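You operate a simulated robot arm through the tools that you are given. There is no shell and no other tool. Be economical: measure what you need, move in short steps, check, and stop when the job is done.

You run a simulated robot arm. Do the job below in one go: nothing can be reset, and whatever is moved stays where it is left.

JOB
Wind the grey spool full at the sewing machine, then switch off.
Fine: stand it in the black cup, push the white lever back, hold the blue button till the lever drops; leave the spool there. Where these are worked on the way, their far stop is far enough and under half their travel is too little: white lever.

Only the result counts: the job must be done as asked and must still hold three seconds after the hand-in. Knocking over, shifting, dropping, spilling or breaking anything else fails it.

ROBOT AND FRAMES
A 7-joint arm with a two-finger gripper, on a carriage that runs on a rail from [-1777, 7] to [3, 0] (x, y) and turns from -178 to 155 degrees about z. Base frame: it is fixed where the carriage stands at the start and does not move with it; the origin is on the floor, on the carriage's upright axis, x ahead of it, y to its left, z up. Units: mm, degrees, N and s.
With the tool pointing down near the work surface it reaches from about 360 to 780 mm from the robot's upright axis, wherever it stands. Its first joint turns from -166.0 to 166.0 degrees. Places, roughly: black cup of the sewing machine [500, -600, 800]; black pedal [500, -200, 100]; black switch [400, -300, 700]; blue button [400, -400, 700]; green wheel [700, -400, 1000]; grey guide plate [700, -100, 800]; oil knob [700, -300, 1000]; short black lever [700, 100, 1000]; small black dial [600, -300, 1000]; small black knob [600, -200, 800]; small clear guard [600, 0, 800]; small drawer [500, 0, 700]; small grey dial [600, 0, 1000]; small olive door [600, -400, 800]; small orange knob [700, 0, 1000]; teal lever [600, -400, 900]. Payload 2.45 kg.
The tool frame sits at the grasp point (the TCP): z along the fingers, y along the line on which they close. The tips reach 23 mm beyond it. Largest opening 72 mm; the body of the gripper starts 40 mm behind the TCP.
Orientation is that of the tool frame in the base frame, as a unit quaternion [x, y, z, w]. With the fingers straight down and closing along the base's y, the tool's x points along the base's -x, its y along +y and its z along -z.

CONTROLS
- The arm moves only by the tool step_arm. Its argument "steps" is one flat list of numbers, 7 for each row, row after row: the shift along the base's x, y, z in mm, then the turn, a rotation vector about the base's x, y, z in degrees, then the closure, from 0 (fully open) to 1 (shut). In form: [x, y, z, rx, ry, rz, hand, x, y, z, rx, ry, rz, hand, ...]. A call has 1 to 8 rows; each row is the pose to reach, as a shift and turn from the pose commanded when the call began. Each row takes 0.2 s and may step no farther than 50 mm and 8.6 degrees from the row before; otherwise, or with a gripper value out of range, the whole call is refused. A pose out of reach is approached as far as the arm can. The call stops where the force on the tool passes 90 N (or 10 N more than at its start, if that is more) or the arm is blocked; 0.2 s more then pass. Each finger travels about 72 mm/s and halts on what it meets, pressing with about 27 N; the grip force reading is that of the motor and also rises with nothing between the fingers. The clock runs only during rows and for 0.2 s after the last one: add rows that repeat a pose to give the fingers time. The reply holds the time, the measured pose of the TCP, the force on the tool along the base axes, the opening and the grip force, in the units named above and with some noise, with the torque about the TCP (base axes, N m) and any sound that the robot's microphone picked up.
- Cameras (640 x 400 px; columns grow to the right, rows downward): "scene" is now at [2.6, 137.9, 1488.4]; the picture's right is [-0.60, -0.80, 0.00], its down [-0.61, 0.45, -0.65] and it looks along [0.52, -0.39, -0.76] (base axes); focal length 278 px, centre (320, 200). "wrist" rides on the gripper at [78, 17, -66] in the tool frame; the picture's right is [-0.22, 0.98, 0.00], its down [-0.56, -0.12, -0.82] and it looks along [-0.80, -0.18, 0.57] (tool axes); focal length 234 px, centre (320, 200). There is no depth. A picture from a camera that has moved, and an enlarged one, comes with that camera's place and axes in the base frame and with its lens.
- get_image(camera): a new picture of that camera. It takes no simulated time.
- move_column(by): slides the trunk up (or, below 0, down) by that many mm; the arm and the scene camera ride with it, the base frame stays. It gives what a move gives, with no picture.
- steer(legs): drives the robot by 1 to 6 legs, each [ahead, left, turn to the left] in mm, mm and degrees, along the robot's own axes; the way and the turn of a leg run together, so that a leg with both is an arc; at most 1500 mm and 180 degrees a leg. The arm and the cameras ride along, it lands a little off, and it stops where it bumps. It keeps to its track: a leg is cut to what the track allows. It gives what a move gives.
- aim_head(pan, tilt): turns the head with the scene camera to pan (to the left, within 155 degrees either way) and tilt (down, from -29 to 69), counted from straight ahead of the robot. It gives what a move gives.
- zoom(camera, box): a new picture of the part [left, top, right, bottom] of that camera's present view, enlarged. It takes no simulated time.
- finish_job(): hands the job in; it is judged then, once.

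Go step by step. Nothing tells you exact positions but the pictures and the camera data: compare them with the known pose of the tool, close in by small moves and look again before you grip or let go. The budget is 120 turns and 90 pictures, counting those below and the enlarged ones. Unless the task says otherwise, let go and move clear before handing in, and close with one line.

The tools are called after ">>>" as a command line: name --argument value ..., lists and objects as JSON in quotes. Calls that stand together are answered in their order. step_arm: Moves the arm, as the interface text tells. Its arguments: {"type":"object","properties":{"steps":{"type":"array","items":{"type":"number"}}},"required":["steps"]} The other tools are called the same way: move_column (by) slides the trunk up or down; steer (legs) drives the base; aim_head (pan, tilt) turns the head that bears the scene camera; get_image (camera) takes a picture; zoom (camera, box) takes an enlarged picture of a part of a camera's view; finish_job () hands the job in.

At the start:

```text
t: 0.0
tcp_pos: [459.4, -185.2, 1046.7]
ee_rot: [0.0, 1.0, 0.001, 0.0]
ft_force: [-0.3, 0.5, 0.1]
ft_torque: [0.01, -0.01, 0.02]
width: 72.2
finger_force: 0.1
trunk travel left (down, up): [-500.0, 90.0]
robot x, y, heading: [-1.7, -1.2, 0.1]
head pan, tilt: [-36.7, 49.2]
```

scene: 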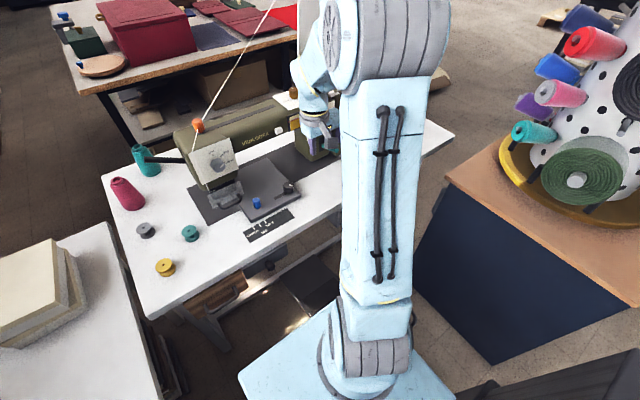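
wrist: 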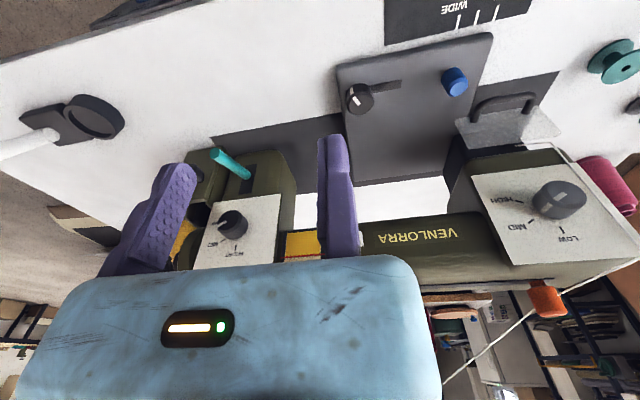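

I see the sewing machine with spools on the table at the left of the view. I'll take enlarged views of the spools and the machine, and look further right for the cup, lever and button.

>>> zoom --camera "scene" --box '[100, 80, 340, 290]'

>>> aim_head --pan -60 --tilt 45

>>> get_image --camera "scene"

```text
1.90 times, centred on (220, 185) of scene
camera zoom: at [2.6, 137.9, 1488.4], right [-0.6, -0.8, 0.0], down [-0.61, 0.45, -0.65], along [0.52, -0.39, -0.76], focal length 530 px, centre (510, 229)
```

zoom: 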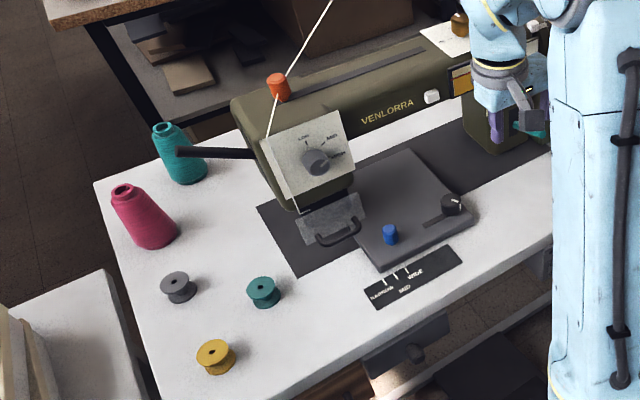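

```text
t: 0.9
tcp_pos: [461.0, -187.3, 1045.3]
ee_rot: [-0.001, 1.0, -0.001, -0.001]
ft_force: [-0.4, -0.3, 0.0]
ft_torque: [0.01, 0.0, 0.03]
width: 72.0
finger_force: 0.0
trunk travel left (down, up): [-500.0, 90.0]
robot x, y, heading: [-2.2, 0.1, -0.0]
head pan, tilt: [-60.0, 45.0]
```

```text
86 pictures are left
camera scene: at [-19.0, 113.9, 1494.3], right [-0.87, -0.5, 0.0], down [-0.35, 0.61, -0.71], along [0.35, -0.61, -0.71], focal length 278 px, centre (320, 200)
```

scene: 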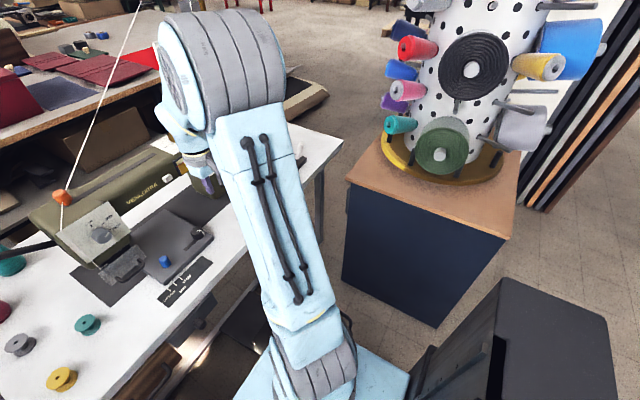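

The winder (black cup on a mount with a white lever) seems to be at the right end of the table, hidden by the arm. I'll move the tool that way at the present height to look with the wrist camera.

>>> step_arm --steps '[-10, -45, 0, 0, 0, 0, 0, -20, -90, 0, 0, 0, 0, 0, -30, -135, 0, 0, 0, 0, 0, -40, -180, 0, 0, 0, 0, 0, -50, -220, 0, 0, 0, 0, 0]'

>>> get_image --camera "wrist"

>>> get_image --camera "scene"

```text
t: 2.1
tcp_pos: [411.7, -407.2, 1046.4]
ee_rot: [0.0, 1.0, 0.0, 0.0]
ft_force: [0.2, 0.4, -0.8]
ft_torque: [0.03, -0.03, -0.05]
width: 71.9
finger_force: 0.1
trunk travel left (down, up): [-500.0, 90.0]
robot x, y, heading: [0.9, 2.3, -0.3]
head pan, tilt: [-60.0, 45.0]
```

```text
85 pictures are left
camera wrist: at [334.3, -391.4, 1110.4], right [0.22, 0.98, 0.0], down [0.56, -0.12, 0.82], along [0.8, -0.18, -0.57], focal length 234 px, centre (320, 200)
```

wrist: 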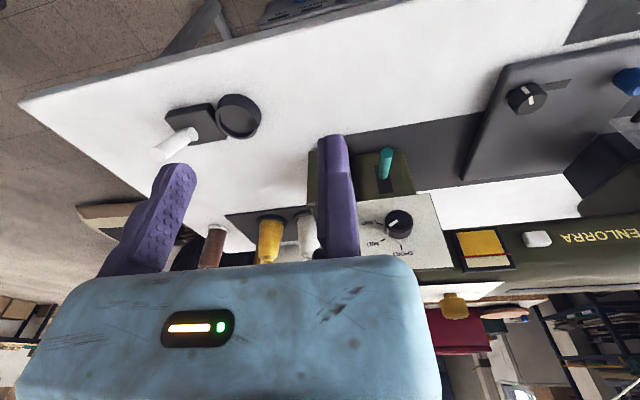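

```text
84 pictures are left
camera scene: at [-19.1, 114.1, 1494.3], right [-0.87, -0.5, 0.0], down [-0.35, 0.61, -0.71], along [0.35, -0.61, -0.71], focal length 278 px, centre (320, 200)
```

scene: 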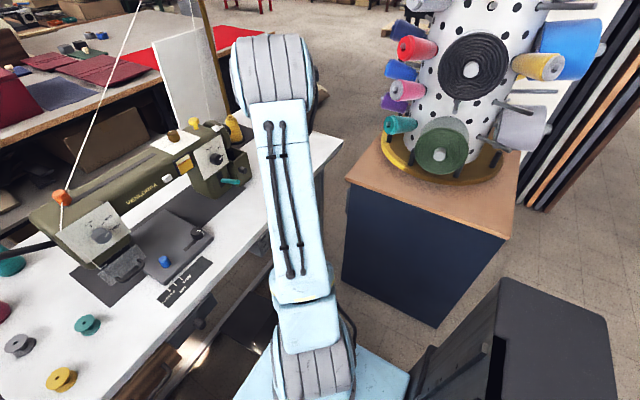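

The winder is at about [520,-560]; a control panel with something blue hangs below the table's front edge. I'll zoom on both.

>>> zoom --camera "wrist" --box '[140, 70, 290, 170]'

>>> zoom --camera "wrist" --box '[200, 0, 420, 80]'

```text
4.00 times, centred on (215, 120) of wrist
camera zoom: at [334.3, -391.4, 1110.4], right [0.22, 0.98, 0.0], down [0.56, -0.12, 0.82], along [0.8, -0.18, -0.57], focal length 937 px, centre (740, 520)
```

zoom: 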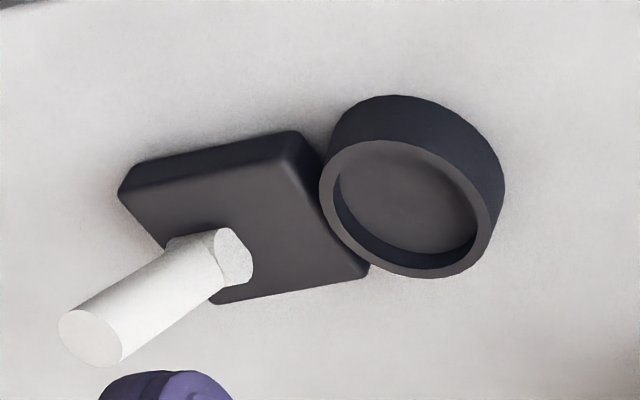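

```text
2.91 times, centred on (310, 40) of wrist
camera zoom: at [334.3, -391.4, 1110.4], right [0.22, 0.98, 0.0], down [0.56, -0.12, 0.82], along [0.8, -0.18, -0.57], focal length 681 px, centre (349, 666)
```

zoom: 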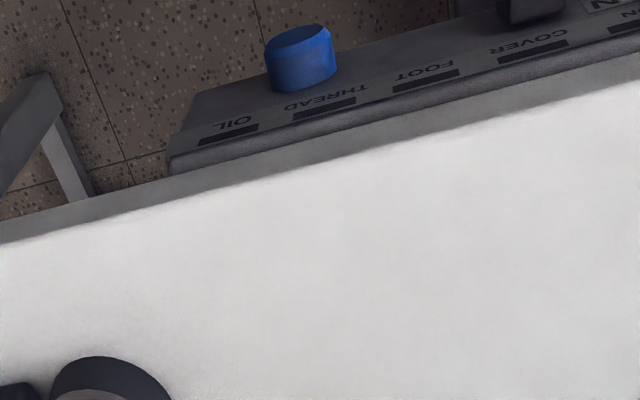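

The front panel carries warning labels (OIL, THREAD, FOOT, COVER, ...), so I need a proper look at it. I'll draw the tool back toward the robot.

>>> step_arm --steps '[-35, 25, 0, 0, 0, 0, 0, -70, 50, 0, 0, 0, 0, 0, -105, 70, 0, 0, 8, 0, 0, -110, 90, 0, 0, 16, 0, 0]'

>>> get_image --camera "wrist"

```text
t: 3.1
tcp_pos: [299.9, -317.6, 1044.7]
ee_rot: [0.0, 0.99, 0.0, -0.141]
ft_force: [-0.2, -0.3, -0.2]
ft_torque: [-0.03, -0.03, -0.02]
width: 72.1
finger_force: 0.1
trunk travel left (down, up): [-500.0, 90.0]
robot x, y, heading: [-0.9, 0.8, 0.0]
head pan, tilt: [-60.0, 45.0]
```

```text
81 pictures are left
camera wrist: at [244.2, -301.0, 1128.3], right [0.21, 0.98, -0.06], down [0.76, -0.12, 0.63], along [0.61, -0.18, -0.77], focal length 234 px, centre (320, 200)
```

wrist: 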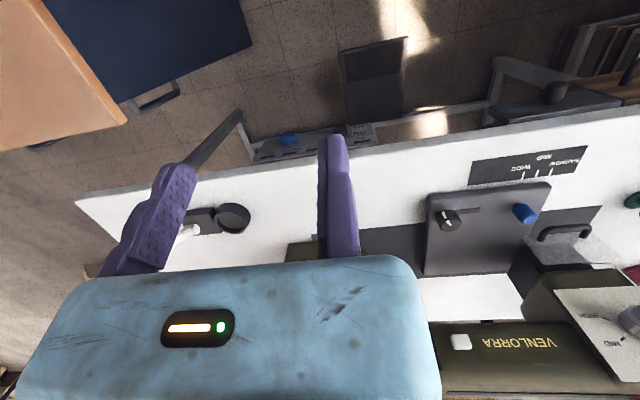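

>>> zoom --camera "wrist" --box '[235, 105, 395, 175]'

>>> zoom --camera "wrist" --box '[410, 130, 640, 290]'

```text
4.00 times, centred on (315, 140) of wrist
camera zoom: at [244.2, -301.0, 1128.3], right [0.21, 0.98, -0.06], down [0.76, -0.12, 0.63], along [0.61, -0.18, -0.77], focal length 937 px, centre (340, 440)
```

zoom: 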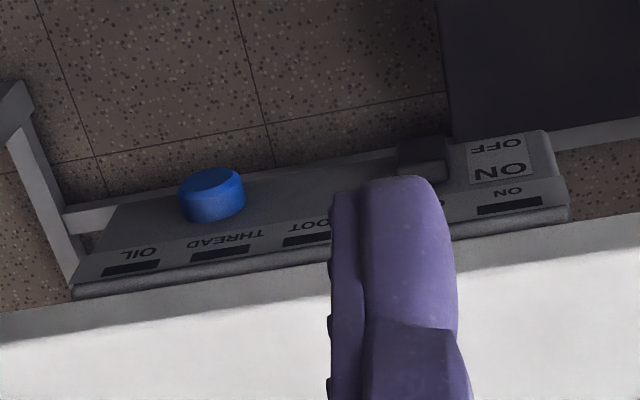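

```text
2.50 times, centred on (525, 210) of wrist
camera zoom: at [244.2, -301.0, 1128.3], right [0.21, 0.98, -0.06], down [0.76, -0.12, 0.63], along [0.61, -0.18, -0.77], focal length 585 px, centre (-192, 175)
```

zoom: 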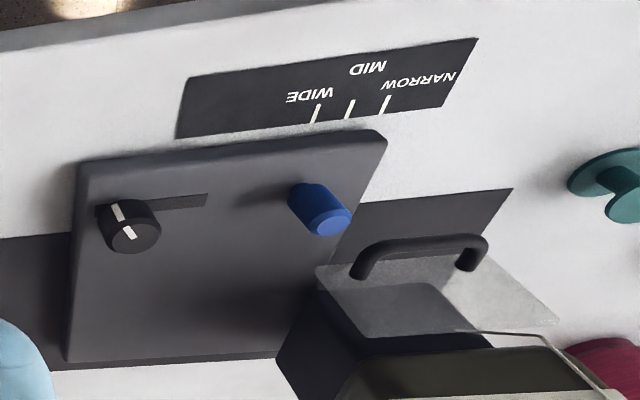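

Triangulated: blue button top ≈ [427,-437,684], switch near [427,-329,690], cup rim ≈ [560,-596,755]. I'll shift so the panel shows between the fingers and nearer.

>>> step_arm --steps '[0, 30, -25, 0, 0, 0, 0, 0, 60, -50, 0, 0, 0, 0, 0, 80, -90, 0, 0, 0, 0]'

>>> get_image --camera "wrist"

>>> zoom --camera "wrist" --box '[150, 90, 330, 200]'

```text
t: 3.9
tcp_pos: [300.9, -236.2, 954.0]
ee_rot: [0.0, 0.99, 0.0, -0.14]
ft_force: [-0.1, 0.3, -0.1]
ft_torque: [-0.05, 0.02, -0.02]
width: 71.8
finger_force: 0.0
trunk travel left (down, up): [-500.0, 90.0]
robot x, y, heading: [0.4, 0.7, 0.1]
head pan, tilt: [-60.0, 45.0]
```

```text
78 pictures are left
camera wrist: at [244.4, -219.2, 1038.5], right [0.21, 0.98, -0.06], down [0.76, -0.12, 0.63], along [0.61, -0.18, -0.77], focal length 234 px, centre (320, 200)
```

wrist: 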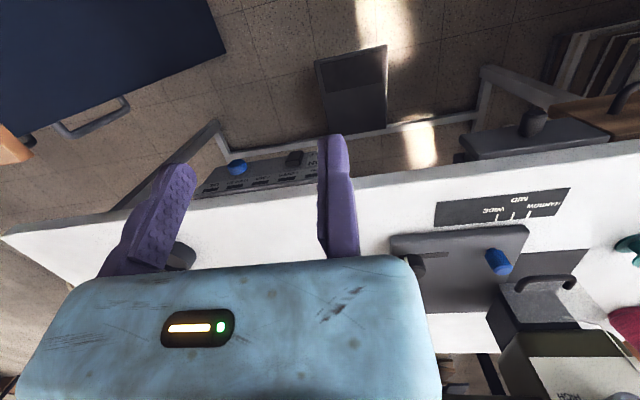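

```text
3.56 times, centred on (240, 145) of wrist
camera zoom: at [244.4, -219.2, 1038.5], right [0.21, 0.98, -0.06], down [0.76, -0.12, 0.63], along [0.61, -0.18, -0.77], focal length 833 px, centre (604, 396)
```

zoom: 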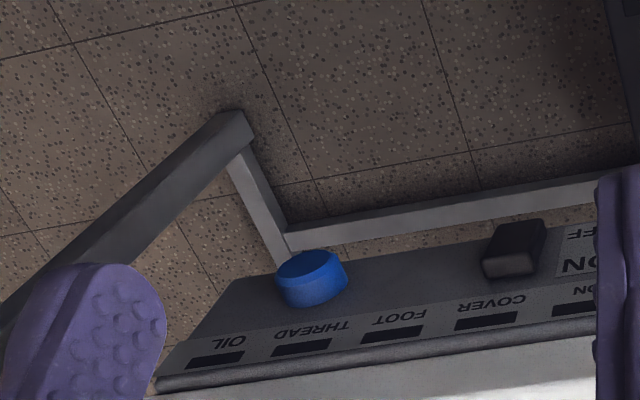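

The panel seems to face the robot (nearly vertical, under the table edge). I'll tip the hand forward and go lower to look straight at it.

>>> step_arm --steps '[0, 0, -25, 0, -7, 0, 0, 0, 0, -50, 0, -14, 0, 0, 0, 0, -75, 0, -21, 0, 0, 0, 0, -100, 0, -28, 0, 0, 0, 0, -125, 0, -35, 0, 0, 0, 0, -150, 0, -42, 0, 0, 0, 0, -175, 0, -46, 0, 0]'

>>> get_image --camera "wrist"

```text
t: 5.5
tcp_pos: [302.2, -238.1, 779.9]
ee_rot: [0.0, 0.966, 0.0, 0.26]
ft_force: [-0.3, 0.3, 0.3]
ft_torque: [0.05, -0.05, -0.02]
width: 71.7
finger_force: 0.0
trunk travel left (down, up): [-500.0, 90.0]
robot x, y, heading: [-1.4, 1.0, -0.3]
head pan, tilt: [-60.0, 45.0]
```

```text
76 pictures are left
camera wrist: at [201.9, -221.4, 797.0], right [0.19, 0.98, 0.11], down [0.07, -0.13, 0.99], along [0.98, -0.18, -0.1], focal length 234 px, centre (320, 200)
```

wrist: 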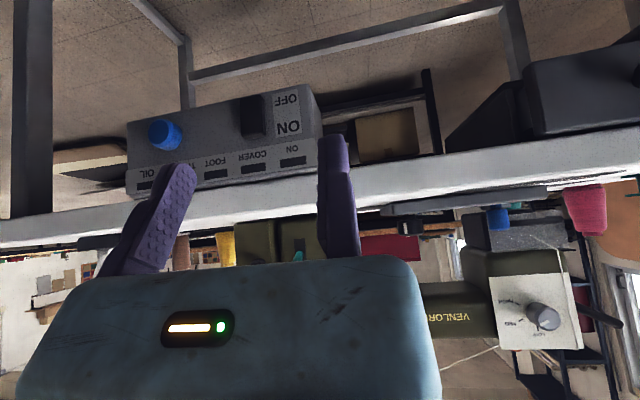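

>>> zoom --camera "wrist" --box '[110, 80, 330, 210]'

```text
2.91 times, centred on (220, 145) of wrist
camera zoom: at [201.9, -221.4, 797.0], right [0.19, 0.98, 0.11], down [0.07, -0.13, 0.99], along [0.98, -0.18, -0.1], focal length 681 px, centre (611, 360)
```

zoom: 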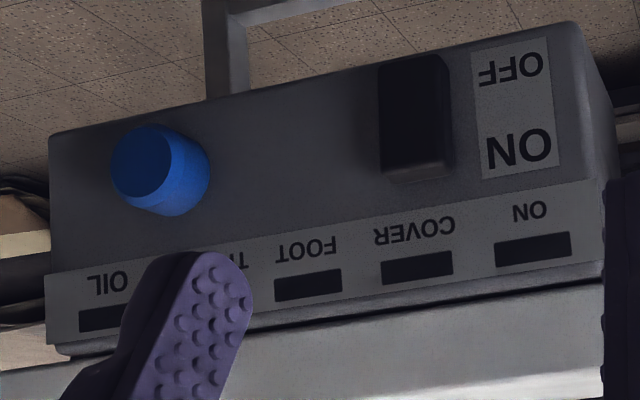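

Panel is vertical, facing the robot: blue button face ≈ [423,-438,675], rocker switch centre ≈ [428,-326,675] with ON at the top, now OFF. I'll close the hand and bring the tips in front of the ON end.

>>> step_arm --steps '[0, -25, -20, 0, -4, 0, 1, 20, -50, -40, 0, -8, 0, 1, 45, -75, -60, 0, -12, 0, 1, 70, -88, -79, 0, -15, 0, 1, 70, -88, -79, 0, -15, 0, 1]'

>>> get_image --camera "wrist"

```text
t: 6.7
tcp_pos: [370.2, -323.7, 701.2]
ee_rot: [0.0, 0.924, 0.0, 0.382]
ft_force: [-0.3, -0.3, 1.0]
ft_torque: [0.04, 0.0, 0.01]
width: 0.0
finger_force: 26.7
trunk travel left (down, up): [-500.0, 90.0]
robot x, y, heading: [-0.2, -1.0, -0.2]
head pan, tilt: [-60.0, 45.0]
```

```text
74 pictures are left
camera wrist: at [269.5, -308.0, 691.6], right [0.15, 0.98, 0.15], down [-0.18, -0.13, 0.97], along [0.97, -0.18, 0.16], focal length 234 px, centre (320, 200)
```

wrist: 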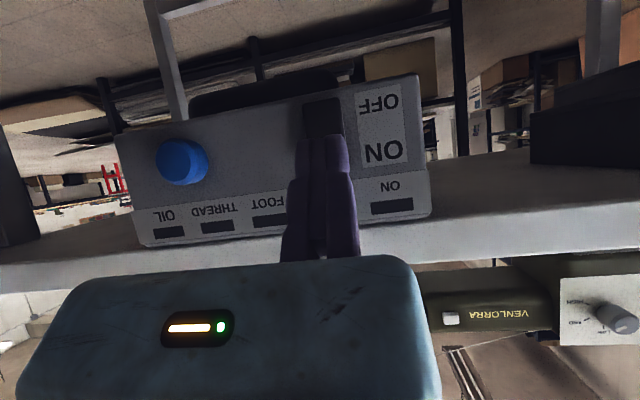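

The tips line up with the rocker's ON end. Pushing forward in small steps.

>>> step_arm --steps '[10, -2, 0, 0, 0, 0, 1, 18, -2, 0, 0, 0, 0, 1, 25, -2, 0, 0, 0, 0, 1, 31, -2, 0, 0, 0, 0, 1, 36, -2, 0, 0, 0, 0, 1]'

>>> get_image --camera "wrist"

```text
t: 7.9
tcp_pos: [405.0, -326.6, 701.2]
ee_rot: [0.0, 0.924, 0.0, 0.382]
ft_force: [-13.7, 0.5, 7.5]
ft_torque: [-0.05, 0.02, 0.0]
width: 5.9
finger_force: 28.3
trunk travel left (down, up): [-500.0, 90.0]
robot x, y, heading: [-0.6, 0.6, -0.2]
head pan, tilt: [-60.0, 45.0]
```

```text
73 pictures are left
camera wrist: at [303.5, -310.2, 692.0], right [0.16, 0.98, 0.15], down [-0.18, -0.13, 0.98], along [0.97, -0.18, 0.16], focal length 234 px, centre (320, 200)
```

wrist: 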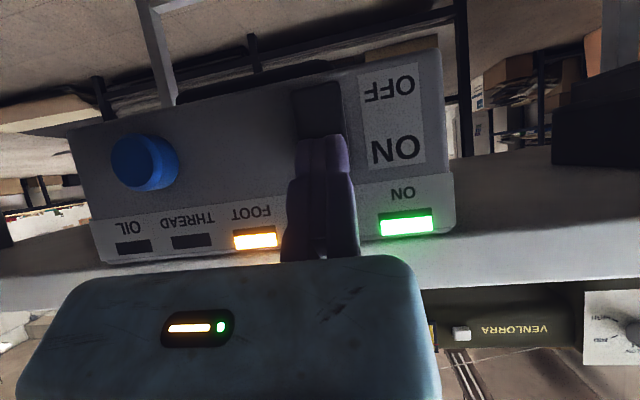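

It switched on: ON is green and FOOT shows amber; COVER is hidden. Backing off to see.

>>> step_arm --steps '[-20, 0, 0, 0, 0, 0, 1, -50, 20, 0, 0, 0, 0, 1, -60, 60, 0, 0, 0, 0, 1]'

>>> get_image --camera "wrist"

```text
t: 8.7
tcp_pos: [346.0, -269.0, 700.6]
ee_rot: [0.001, 0.924, 0.0, 0.383]
ft_force: [-0.2, -0.2, 0.4]
ft_torque: [0.0, -0.03, -0.07]
width: 0.1
finger_force: 28.7
trunk travel left (down, up): [-500.0, 90.0]
robot x, y, heading: [2.0, 1.1, -0.1]
head pan, tilt: [-60.0, 45.0]
```

```text
72 pictures are left
camera wrist: at [245.0, -251.0, 691.6], right [0.15, 0.98, 0.15], down [-0.18, -0.13, 0.97], along [0.97, -0.18, 0.16], focal length 234 px, centre (320, 200)
```

wrist: 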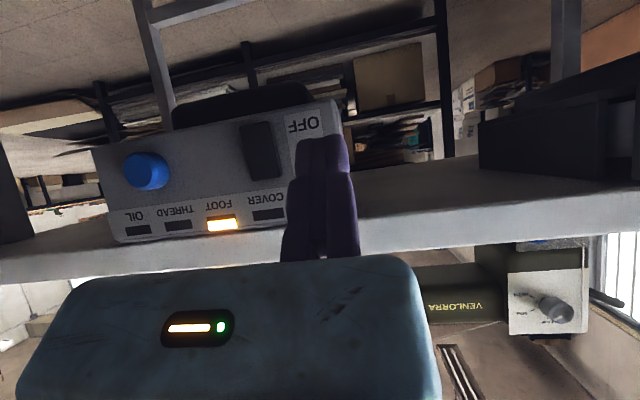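

Only FOOT is lit (beside ON). I'll first fetch the grey spool, so rise and swing toward it and look.

>>> step_arm --steps '[0, 34, 35, 0, 5.6, 0, 0, 0, 68, 70, 0, 11.2, 0, 0, 0, 102, 105, 0, 16.8, 0, 0, 0, 136, 140, 0, 22.4, 0, 0, 5, 170, 175, 0, 28, 0, 0, 10, 204, 210, 0, 33.6, 0, 0, 20, 238, 240, 0, 39.2, 0, 0, 30, 275, 260, 0, 45, 0, 0]'

>>> step_arm --steps '[20, 40, 0, 0, 0, 0, 0, 40, 80, 0, 0, 0, 0, 0, 60, 120, 0, 0, 0, 0, 0, 80, 160, -10, 0, 0, 0, 0, 100, 200, -10, 0, 0, 0, 0]'

>>> get_image --camera "wrist"

>>> get_image --camera "scene"

```text
t: 10.5
tcp_pos: [376.5, 7.2, 963.4]
ee_rot: [0.001, 1.0, 0.0, -0.001]
ft_force: [0.6, -0.1, -0.1]
ft_torque: [-0.02, -0.03, 0.02]
width: 72.1
finger_force: 0.0
out of reach, approached as far as the arm can: row 2, 3, 4, 5, 6
trunk travel left (down, up): [-500.0, 90.0]
robot x, y, heading: [-3.2, -0.8, 0.1]
head pan, tilt: [-60.0, 45.0]
```

```text
t: 11.7
tcp_pos: [477.5, 206.7, 951.6]
ee_rot: [-0.001, 1.0, 0.0, -0.001]
ft_force: [0.4, -0.2, 0.7]
ft_torque: [0.02, -0.02, -0.02]
width: 72.3
finger_force: 0.1
trunk travel left (down, up): [-500.0, 90.0]
robot x, y, heading: [-0.5, -0.8, -0.2]
head pan, tilt: [-60.0, 45.0]
```

```text
71 pictures are left
camera wrist: at [399.5, 224.0, 1015.9], right [0.22, 0.98, 0.0], down [0.56, -0.12, 0.82], along [0.8, -0.18, -0.57], focal length 234 px, centre (320, 200)
```

wrist: 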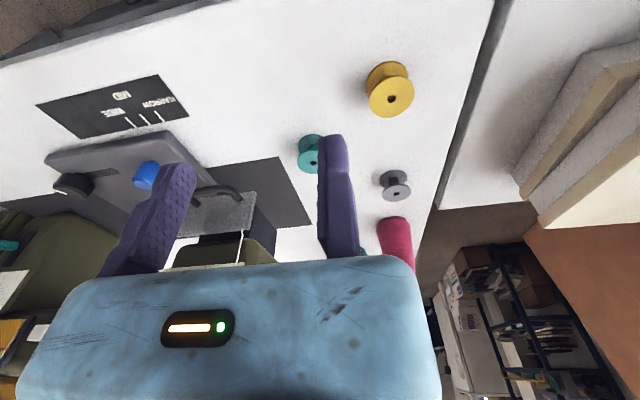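

```text
70 pictures are left
camera scene: at [-18.9, 113.6, 1494.3], right [-0.87, -0.5, 0.0], down [-0.35, 0.61, -0.71], along [0.35, -0.61, -0.71], focal length 278 px, centre (320, 200)
```

scene: 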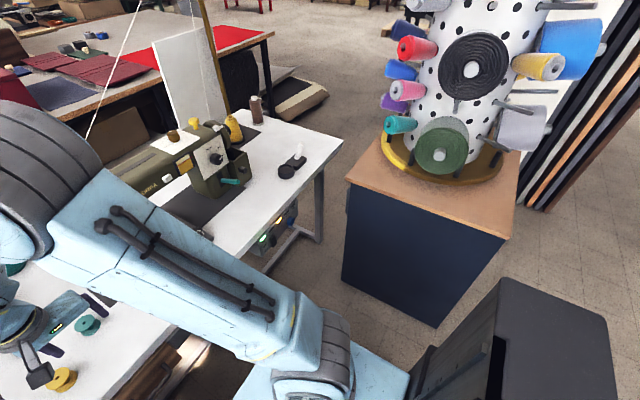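

Grey spool is about [690,272,795]. Closing in above it for a better look.

>>> step_arm --steps '[35, 16, -15, 0, 0, 0, 0, 70, 32, -30, 0, 0, 0, 0, 105, 48, -45, 0, 0, 0, 0, 140, 63, -50, 0, 0, 0, 0]'

>>> get_image --camera "wrist"

```text
t: 12.7
tcp_pos: [616.5, 270.6, 900.2]
ee_rot: [0.0, 1.0, 0.0, -0.001]
ft_force: [0.3, -0.9, 1.8]
ft_torque: [0.01, -0.01, 0.02]
width: 72.0
finger_force: 0.0
trunk travel left (down, up): [-500.0, 90.0]
robot x, y, heading: [1.2, 1.2, -0.2]
head pan, tilt: [-60.0, 45.0]
```

```text
69 pictures are left
camera wrist: at [539.3, 287.7, 964.6], right [0.22, 0.98, 0.0], down [0.56, -0.12, 0.82], along [0.8, -0.18, -0.57], focal length 234 px, centre (320, 200)
```

wrist: 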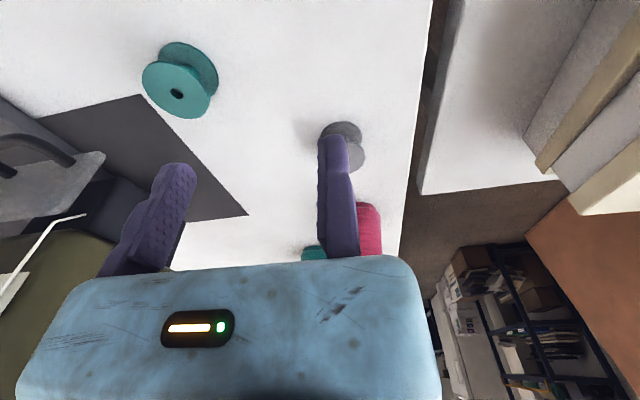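

Spool is at ≈[695.5,274,797], between-finger offset small. Zoom to judge its size and height.

>>> zoom --camera "wrist" --box '[300, 110, 390, 190]'

>>> zoom --camera "wrist" --box '[120, 20, 240, 130]'

>>> aim_head --pan -48 --tilt 45

>>> zoom --camera "scene" --box '[270, 60, 450, 190]'

```text
5.00 times, centred on (345, 150) of wrist
camera zoom: at [539.3, 287.7, 964.6], right [0.22, 0.98, 0.0], down [0.56, -0.12, 0.82], along [0.8, -0.18, -0.57], focal length 1171 px, centre (195, 450)
```

zoom: 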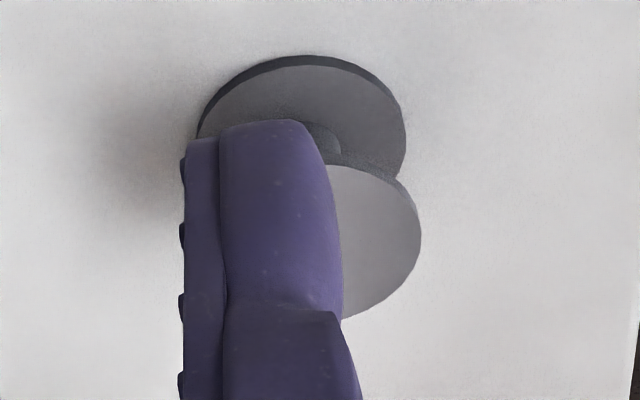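

```text
3.64 times, centred on (180, 75) of wrist
camera zoom: at [539.3, 287.7, 964.6], right [0.22, 0.98, 0.0], down [0.56, -0.12, 0.82], along [0.8, -0.18, -0.57], focal length 852 px, centre (829, 654)
```

zoom: 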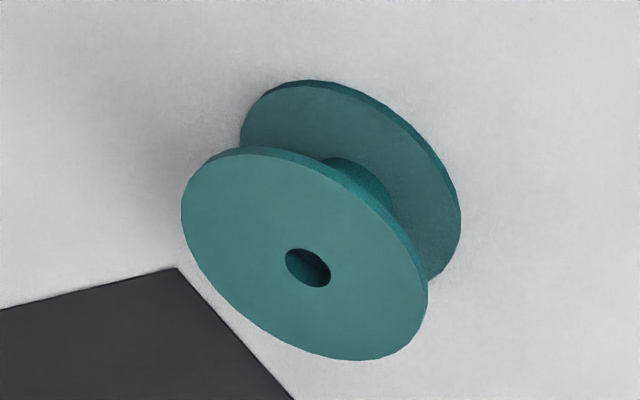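

```text
t: 13.4
tcp_pos: [616.4, 271.1, 900.8]
ee_rot: [0.0, 1.0, 0.0, 0.0]
ft_force: [-0.2, 0.4, 0.6]
ft_torque: [0.0, 0.0, 0.01]
width: 71.9
finger_force: 0.0
trunk travel left (down, up): [-500.0, 90.0]
robot x, y, heading: [-1.9, -0.8, -0.1]
head pan, tilt: [-48.0, 45.0]
```

```text
3.08 times, centred on (360, 125) of scene
camera zoom: at [-5.3, 123.9, 1494.3], right [-0.74, -0.67, 0.0], down [-0.47, 0.53, -0.71], along [0.47, -0.53, -0.71], focal length 855 px, centre (197, 431)
```

zoom: 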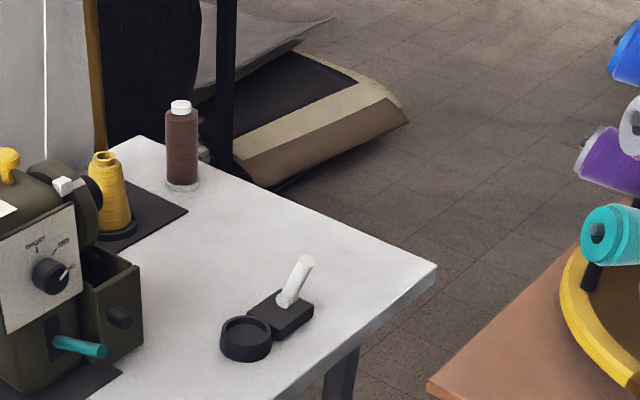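

Spool: flange ⌀≈42, from table ≈774 to ≈807, axis at [696,275]. Cup rim ≈[533,-576,797]. I'll go above the spool and check.

>>> step_arm --steps '[30, 2, -10, 0, 0, 0, 0, 60, 4, -20, 0, 0, 0, 0, 80, 4, -40, 0, 0, 0, 0]'

>>> get_image --camera "wrist"

```text
t: 14.2
tcp_pos: [696.2, 275.5, 861.7]
ee_rot: [-0.001, 1.0, 0.0, 0.0]
ft_force: [-0.4, -0.5, 0.7]
ft_torque: [0.03, -0.01, -0.02]
width: 72.0
finger_force: 0.1
trunk travel left (down, up): [-500.0, 90.0]
robot x, y, heading: [-0.3, -1.6, -0.0]
head pan, tilt: [-48.0, 45.0]
```

```text
65 pictures are left
camera wrist: at [619.4, 291.7, 925.5], right [0.22, 0.98, 0.0], down [0.56, -0.12, 0.82], along [0.8, -0.18, -0.57], focal length 234 px, centre (320, 200)
```

wrist: 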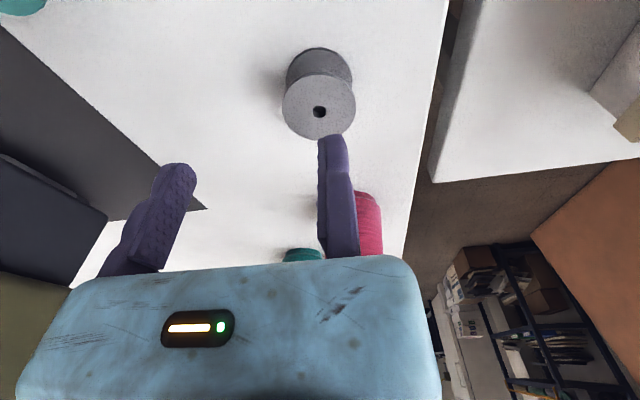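

Confirmed: spool top centre ≈[696.4,274,807]. Descending to pinch the top flange and closing.

>>> step_arm --steps '[0, -1, -20, 0, 0, 0, 0, 0, -1, -36, 0, 0, 0, 0, 0, -1, -46, 0, 0, 0, 0, 0, -1, -46, 0, 0, 0, 0]'

>>> get_image --camera "wrist"

```text
t: 15.2
tcp_pos: [696.8, 274.4, 831.7]
ee_rot: [0.0, 1.0, 0.005, 0.011]
ft_force: [-10.6, -4.5, 80.6]
ft_torque: [0.17, 0.31, -0.01]
width: 72.0
finger_force: 0.1
trunk travel left (down, up): [-500.0, 90.0]
robot x, y, heading: [0.7, 2.0, -0.1]
head pan, tilt: [-48.0, 45.0]
```

```text
64 pictures are left
camera wrist: at [617.9, 290.4, 894.4], right [0.22, 0.98, 0.02], down [0.54, -0.13, 0.83], along [0.81, -0.17, -0.56], focal length 234 px, centre (320, 200)
```

wrist: 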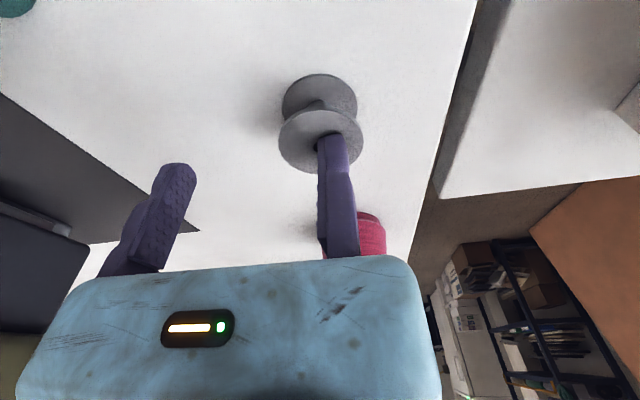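

The right finger came down on the spool: the picture shows that only the left finger moves when opening, with the right pad staying near the TCP plane. I'll lift, shift so the spool lies between, and look again.

>>> step_arm --steps '[0, 0, 20, 0, 0, 0, 0, 0, 0, 35, 0, 0, 0, 0, 0, 26, 35, 0, 0, 0, 0]'

>>> get_image --camera "wrist"

```text
t: 16.0
tcp_pos: [697.2, 298.7, 849.9]
ee_rot: [0.0, 1.0, 0.0, 0.0]
ft_force: [1.0, -0.8, -0.6]
ft_torque: [0.0, 0.01, 0.01]
width: 72.1
finger_force: 0.0
trunk travel left (down, up): [-500.0, 90.0]
robot x, y, heading: [-0.7, -1.8, 0.1]
head pan, tilt: [-48.0, 45.0]
```

```text
63 pictures are left
camera wrist: at [618.7, 316.3, 914.0], right [0.22, 0.98, 0.0], down [0.56, -0.12, 0.82], along [0.8, -0.18, -0.57], focal length 234 px, centre (320, 200)
```

wrist: 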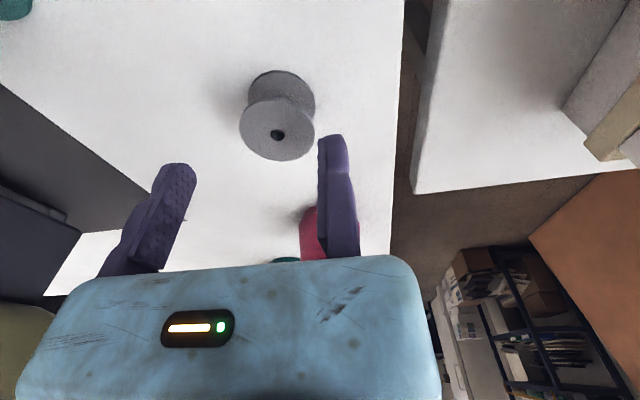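

Now the spool lies between the fingers (−46…−4 mm in tool y). Descending, checking force, then closing.

>>> step_arm --steps '[1, 0, -18, 0, 0, 0, 0, 1, 0, -34, 0, 0, 0, 0, 1, 0, -34, 0, 0, 0, 0]'

>>> get_image --camera "wrist"

```text
t: 16.8
tcp_pos: [697.0, 300.6, 815.3]
ee_rot: [0.0, 1.0, 0.0, 0.0]
ft_force: [0.6, -0.3, -0.5]
ft_torque: [0.0, 0.0, -0.02]
width: 72.1
finger_force: 0.1
trunk travel left (down, up): [-500.0, 90.0]
robot x, y, heading: [-1.6, -3.1, 0.0]
head pan, tilt: [-48.0, 45.0]
```

```text
62 pictures are left
camera wrist: at [620.2, 317.5, 880.7], right [0.22, 0.98, 0.0], down [0.56, -0.12, 0.82], along [0.8, -0.18, -0.57], focal length 234 px, centre (320, 200)
```

wrist: 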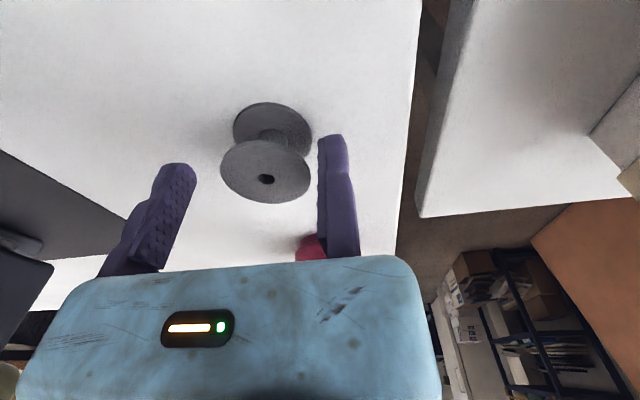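

>>> step_arm --steps '[2, -3, 0, 0, 0, 0, 0.3, 2, -3, 0, 0, 0, 0, 0.5, 2, -3, 0, 0, 0, 0, 0.7, 2, -3, 0, 0, 0, 0, 0.7]'

>>> get_image --camera "wrist"

```text
t: 17.8
tcp_pos: [699.1, 296.2, 815.9]
ee_rot: [0.0, 1.0, 0.001, 0.0]
ft_force: [0.0, 0.2, 1.0]
ft_torque: [0.01, 0.04, 0.0]
width: 38.9
finger_force: 26.9
trunk travel left (down, up): [-500.0, 90.0]
robot x, y, heading: [-3.1, 0.3, -0.1]
head pan, tilt: [-48.0, 45.0]
```

```text
61 pictures are left
camera wrist: at [622.3, 314.0, 880.7], right [0.22, 0.98, 0.0], down [0.56, -0.12, 0.82], along [0.8, -0.18, -0.57], focal length 234 px, centre (320, 200)
```

wrist: 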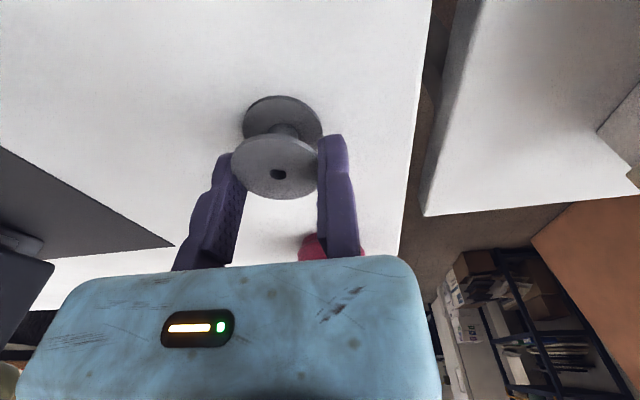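

Gripped (39 mm). Lifting and carrying the spool back over the front toward the winder.

>>> step_arm --steps '[0, 0, 20, 0, 0, 0, 0.7, 0, 0, 50, 0, 0, 0, 0.7, -10, 0, 95, 0, 0, 0, 0.7, -50, -10, 120, 0, 0, 0, 0.7, -95, -25, 130, 0, 0, 0, 0.7, -140, -40, 135, 0, 0, 0, 0.7, -185, -55, 135, 0, 0, 0, 0.7, -230, -75, 135, 0, 0, 0, 0.7]'

>>> step_arm --steps '[-15, -45, 0, 0, 0, 0, 0.7, -30, -90, 0, 0, 0, 0, 0.7, -40, -138, 0, 0, 0, 0, 0.7, -45, -186, 0, 0, 0, 0, 0.7, -45, -235, 0, 0, 0, 0, 0.7, -45, -284, 0, 0, 0, 0, 0.7, -45, -333, 0, 0, 0, 0, 0.7, -45, -382, 0, 0, 0, 0, 0.7]'

>>> step_arm --steps '[0, -48, 0, 0, 0, 0, 0.7, 0, -96, 0, 0, 0, 0, 0.7, 0, -144, 0, 0, 0, 0, 0.7, 0, -192, 0, 0, 0, 0, 0.7, 0, -240, 0, 0, 0, 0, 0.7, 0, -288, 0, 0, 0, 0, 0.7]'

>>> get_image --camera "wrist"

```text
t: 19.6
tcp_pos: [471.1, 221.4, 951.4]
ee_rot: [0.0, 1.0, 0.0, 0.0]
ft_force: [-0.3, 0.1, -0.2]
ft_torque: [-0.01, 0.01, -0.01]
width: 38.9
finger_force: 26.7
trunk travel left (down, up): [-500.0, 90.0]
robot x, y, heading: [0.8, 1.3, -0.2]
head pan, tilt: [-48.0, 45.0]
```

```text
t: 21.4
tcp_pos: [424.6, -158.6, 951.7]
ee_rot: [-0.001, 1.0, -0.001, 0.001]
ft_force: [0.3, 0.3, -0.7]
ft_torque: [-0.05, 0.03, 0.0]
width: 39.1
finger_force: 26.8
trunk travel left (down, up): [-500.0, 90.0]
robot x, y, heading: [0.1, 3.5, 0.4]
head pan, tilt: [-48.0, 45.0]
```

```text
t: 22.8
tcp_pos: [424.5, -446.2, 951.9]
ee_rot: [0.0, 1.0, 0.001, 0.0]
ft_force: [0.3, 0.5, -0.3]
ft_torque: [-0.01, -0.02, -0.01]
width: 39.3
finger_force: 26.3
trunk travel left (down, up): [-500.0, 90.0]
robot x, y, heading: [0.2, -2.6, 0.1]
head pan, tilt: [-48.0, 45.0]
```

```text
60 pictures are left
camera wrist: at [347.2, -430.0, 1015.7], right [0.22, 0.98, 0.0], down [0.56, -0.12, 0.82], along [0.8, -0.18, -0.57], focal length 234 px, centre (320, 200)
```

wrist: 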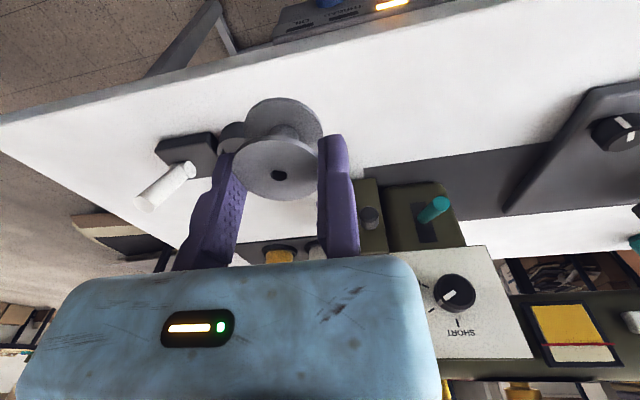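

Moving over the cup, still high enough to clear it.

>>> step_arm --steps '[27, -27, -15, 0, 0, 0, 0.7, 54, -54, -30, 0, 0, 0, 0.7, 81, -81, -50, 0, 0, 0, 0.7, 108, -109, -75, 0, 0, 0, 0.7]'

>>> get_image --camera "wrist"

>>> zoom --camera "scene" --box '[290, 90, 430, 190]'

```text
t: 23.8
tcp_pos: [530.8, -557.2, 876.6]
ee_rot: [0.0, 1.0, 0.002, -0.001]
ft_force: [1.2, -0.5, 4.9]
ft_torque: [-0.03, 0.06, 0.0]
width: 40.1
finger_force: 27.0
trunk travel left (down, up): [-500.0, 90.0]
robot x, y, heading: [-1.3, 6.0, 0.1]
head pan, tilt: [-48.0, 45.0]
```

```text
59 pictures are left
camera wrist: at [455.0, -539.9, 941.6], right [0.22, 0.98, 0.0], down [0.56, -0.13, 0.82], along [0.8, -0.18, -0.58], focal length 234 px, centre (320, 200)
```

wrist: 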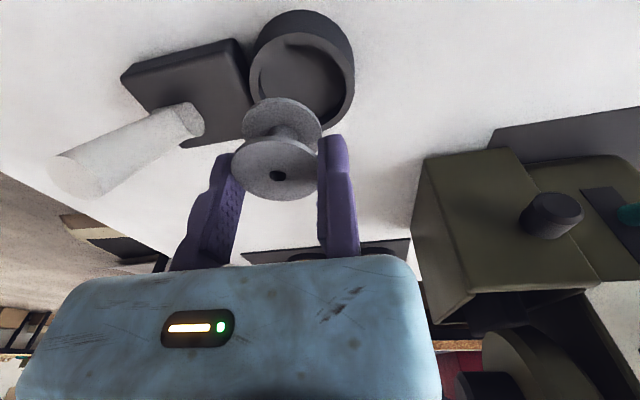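

```text
4.00 times, centred on (360, 140) of scene
camera zoom: at [-4.8, 123.7, 1494.6], right [-0.74, -0.67, 0.0], down [-0.47, 0.53, -0.71], along [0.47, -0.53, -0.71], focal length 1112 px, centre (160, 440)
```

zoom: 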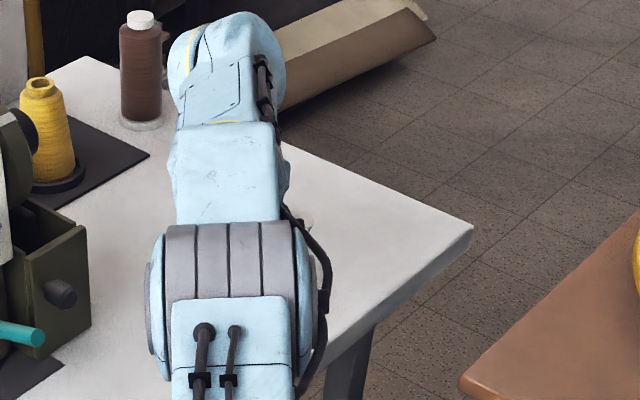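

>>> zoom --camera "wrist" --box '[230, 0, 370, 140]'

```text
2.86 times, centred on (300, 70) of wrist
camera zoom: at [455.0, -539.9, 941.6], right [0.22, 0.98, 0.0], down [0.56, -0.13, 0.82], along [0.8, -0.18, -0.58], focal length 669 px, centre (377, 571)
```

zoom: 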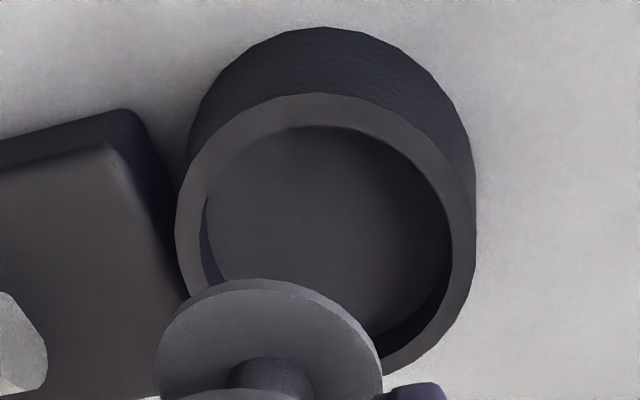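

Cup centre refined to ≈[527,-567], rim ≈799, inner ⌀≈55. Adjusting laterally and lowering to just above the rim.

>>> step_arm --steps '[-4, 10.5, 0, 0, 0, 0, 0.7, -4, 10.5, -15, 0, 0, 0, 0.7, -4, 10.5, -27, 0, 0, 0, 0.7]'

>>> get_image --camera "wrist"

```text
t: 24.6
tcp_pos: [528.8, -546.2, 848.0]
ee_rot: [0.001, 1.0, 0.001, 0.0]
ft_force: [0.2, 0.0, -0.2]
ft_torque: [-0.03, -0.03, -0.01]
width: 40.2
finger_force: 26.3
trunk travel left (down, up): [-500.0, 90.0]
robot x, y, heading: [0.1, 0.3, -0.2]
head pan, tilt: [-48.0, 45.0]
```

```text
56 pictures are left
camera wrist: at [450.9, -530.0, 912.9], right [0.22, 0.98, 0.0], down [0.56, -0.13, 0.82], along [0.8, -0.18, -0.57], focal length 234 px, centre (320, 200)
```

wrist: 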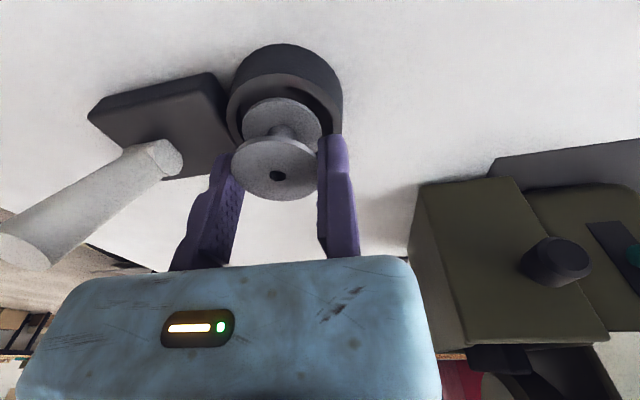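

Aligned. Lowering into the cup slowly.

>>> step_arm --steps '[-1, 0, -6, 0, 0, 0, 0.7, -1, 0, -12, 0, 0, 0, 0.7, -1, 0, -16, 0, 0, 0, 0.7, -1, 0, -19, 0, 0, 0, 0.7]'

>>> get_image --camera "wrist"

```text
t: 25.6
tcp_pos: [527.0, -548.6, 833.1]
ee_rot: [0.0, 1.0, -0.001, 0.0]
ft_force: [-0.9, -0.4, 7.2]
ft_torque: [-0.05, 0.01, 0.02]
width: 40.2
finger_force: 26.5
trunk travel left (down, up): [-500.0, 90.0]
robot x, y, heading: [-0.6, -2.0, -0.1]
head pan, tilt: [-48.0, 45.0]
```

```text
55 pictures are left
camera wrist: at [450.1, -529.9, 896.3], right [0.22, 0.98, 0.0], down [0.56, -0.12, 0.82], along [0.8, -0.18, -0.57], focal length 234 px, centre (320, 200)
```

wrist: 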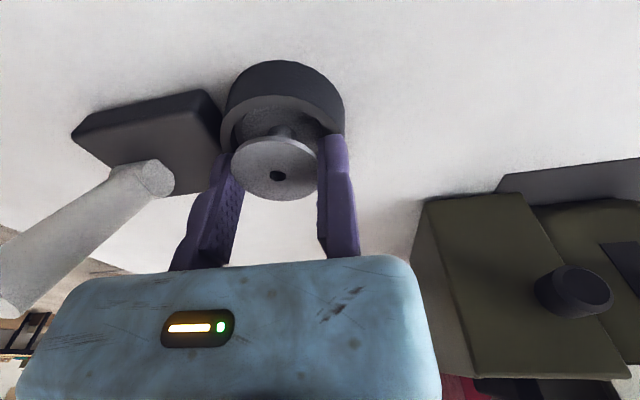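

It's in the cup and touching the floor (7 N). Opening a little, easing off sideways and lifting.

>>> step_arm --steps '[0, 0, 0, 0, 0, 0, 0.35, 0, 0, 0, 0, 0, 0, 0.35, 0, 4, 1, 0, 0, 0, 0.35, 0, 4, 20, 0, 0, 0, 0.35, 0, 4, 50, 0, 0, 0, 0.35, -20, 4, 90, 0, 0, 0, 0.35]'

>>> get_image --camera "wrist"

```text
t: 27.0
tcp_pos: [506.8, -542.2, 919.4]
ee_rot: [0.0, 1.0, 0.001, -0.001]
ft_force: [0.2, 0.0, -0.1]
ft_torque: [-0.01, 0.04, -0.02]
width: 46.5
finger_force: 0.0
trunk travel left (down, up): [-500.0, 90.0]
robot x, y, heading: [-0.7, -1.5, 0.0]
head pan, tilt: [-48.0, 45.0]
```

```text
54 pictures are left
camera wrist: at [429.7, -525.9, 984.8], right [0.22, 0.98, 0.0], down [0.56, -0.13, 0.82], along [0.8, -0.18, -0.57], focal length 234 px, centre (320, 200)
```

wrist: 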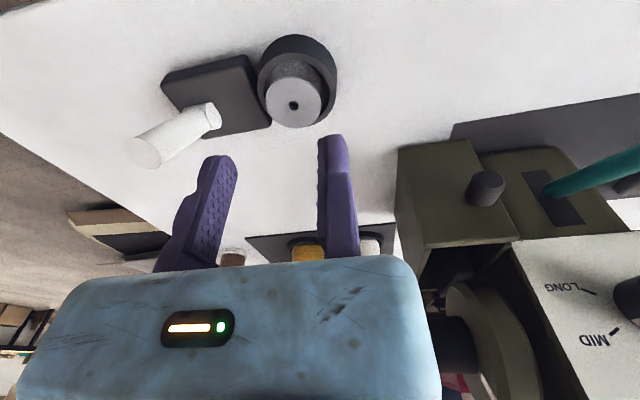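

The spool stands in the cup. Now a close look at the white lever.

>>> zoom --camera "wrist" --box '[110, 30, 350, 190]'

```text
2.50 times, centred on (230, 110) of wrist
camera zoom: at [429.7, -525.9, 984.8], right [0.22, 0.98, 0.0], down [0.56, -0.13, 0.82], along [0.8, -0.18, -0.57], focal length 585 px, centre (545, 425)
```

zoom: 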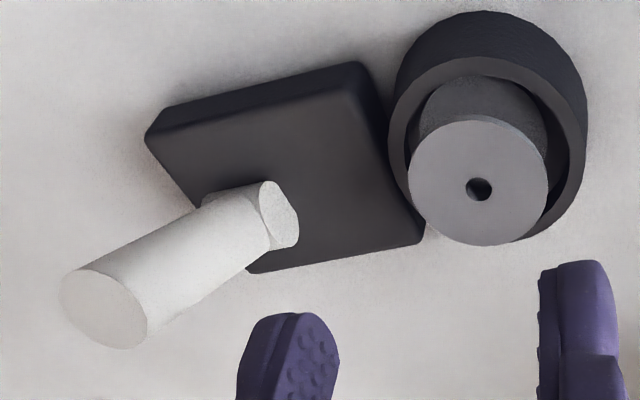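

The lever pivots about a y-directed hub at ≈[532,-664,798]; its top is at ≈[506,-655,878], leaning toward the robot, so "back" is +x. I'll tilt the hand outward and bring the closed fingers in front of it.

>>> step_arm --steps '[-20, -10, 0, -6.4, -4.8, 0, 1, -40, -25, 0, -12.8, -9.6, 0, 1, -50, -45, -10, -19.2, -14.4, 0, 1, -55, -65, -20, -25.6, -19.2, 0, 1, -50, -85, -30, -32, -24, 0, 1, -48, -100, -40, -36, -27, 0, 1, -44, -113, -55, -36, -27, 0, 1]'

>>> get_image --camera "wrist"

>>> get_image --camera "scene"

```text
t: 28.6
tcp_pos: [463.4, -654.9, 865.2]
ee_rot: [0.001, 0.924, -0.307, 0.23]
ft_force: [0.6, 0.0, -0.5]
ft_torque: [0.02, 0.0, 0.01]
width: 0.0
finger_force: 27.4
trunk travel left (down, up): [-500.0, 90.0]
robot x, y, heading: [1.6, 1.9, 0.0]
head pan, tilt: [-48.0, 45.0]
```

```text
52 pictures are left
camera wrist: at [368.9, -615.8, 867.8], right [0.33, 0.82, -0.46], down [0.13, 0.44, 0.89], along [0.93, -0.36, 0.04], focal length 234 px, centre (320, 200)
```

wrist: 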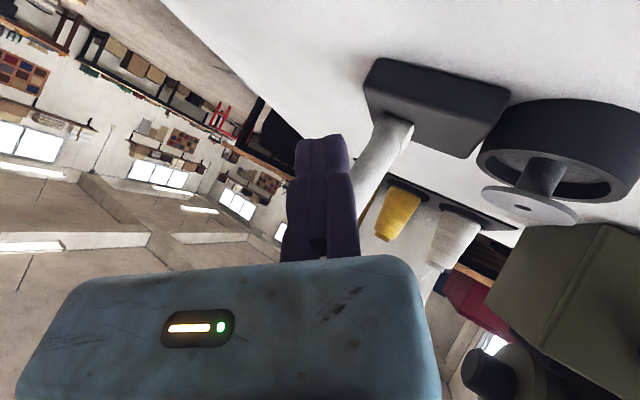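

```text
51 pictures are left
camera scene: at [-5.3, 124.0, 1494.3], right [-0.74, -0.67, 0.0], down [-0.47, 0.53, -0.71], along [0.47, -0.53, -0.71], focal length 278 px, centre (320, 200)
```

scene: 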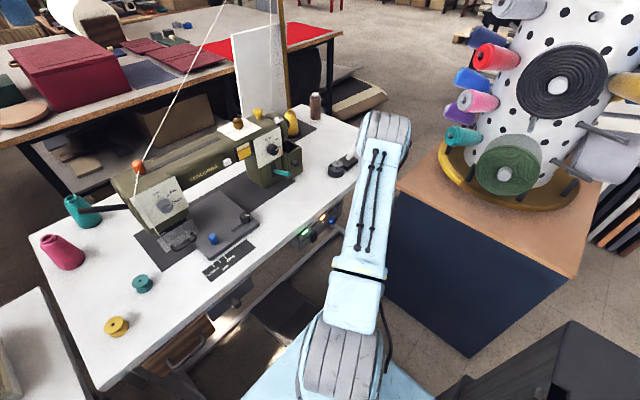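

The lever is just behind the fingers, ~8 mm toward +y. Shifting a little and pushing +x.

>>> step_arm --steps '[10, 6, 0, 0, 0, 0, 1, 22, 7, 0, 0, 0, 0, 1, 32, 7, 0, 0, 0, 0, 1, 42, 7, 0, 0, 0, 0, 1, 52, 7, 0, 0, 0, 0, 1, 60, 7, 0, 0, 0, 0, 1]'

>>> get_image --camera "wrist"

```text
t: 30.0
tcp_pos: [518.0, -651.0, 865.2]
ee_rot: [0.002, 0.924, -0.307, 0.228]
ft_force: [-25.0, 6.2, 5.5]
ft_torque: [0.13, 0.41, 0.09]
width: 0.0
finger_force: 26.5
trunk travel left (down, up): [-500.0, 90.0]
robot x, y, heading: [0.9, 0.3, -0.1]
head pan, tilt: [-48.0, 45.0]
```

```text
50 pictures are left
camera wrist: at [423.3, -610.2, 868.6], right [0.34, 0.82, -0.46], down [0.14, 0.44, 0.89], along [0.93, -0.36, 0.03], focal length 234 px, centre (320, 200)
```

wrist: 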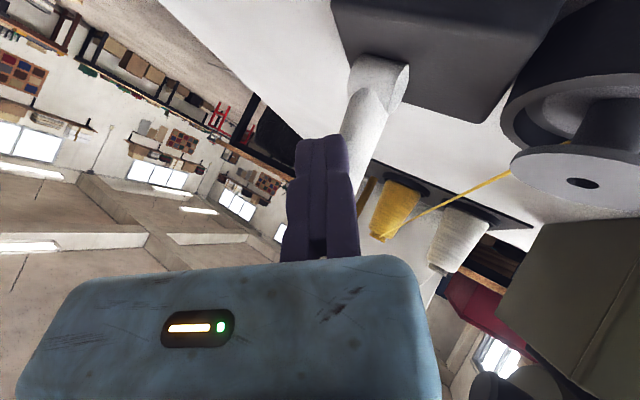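

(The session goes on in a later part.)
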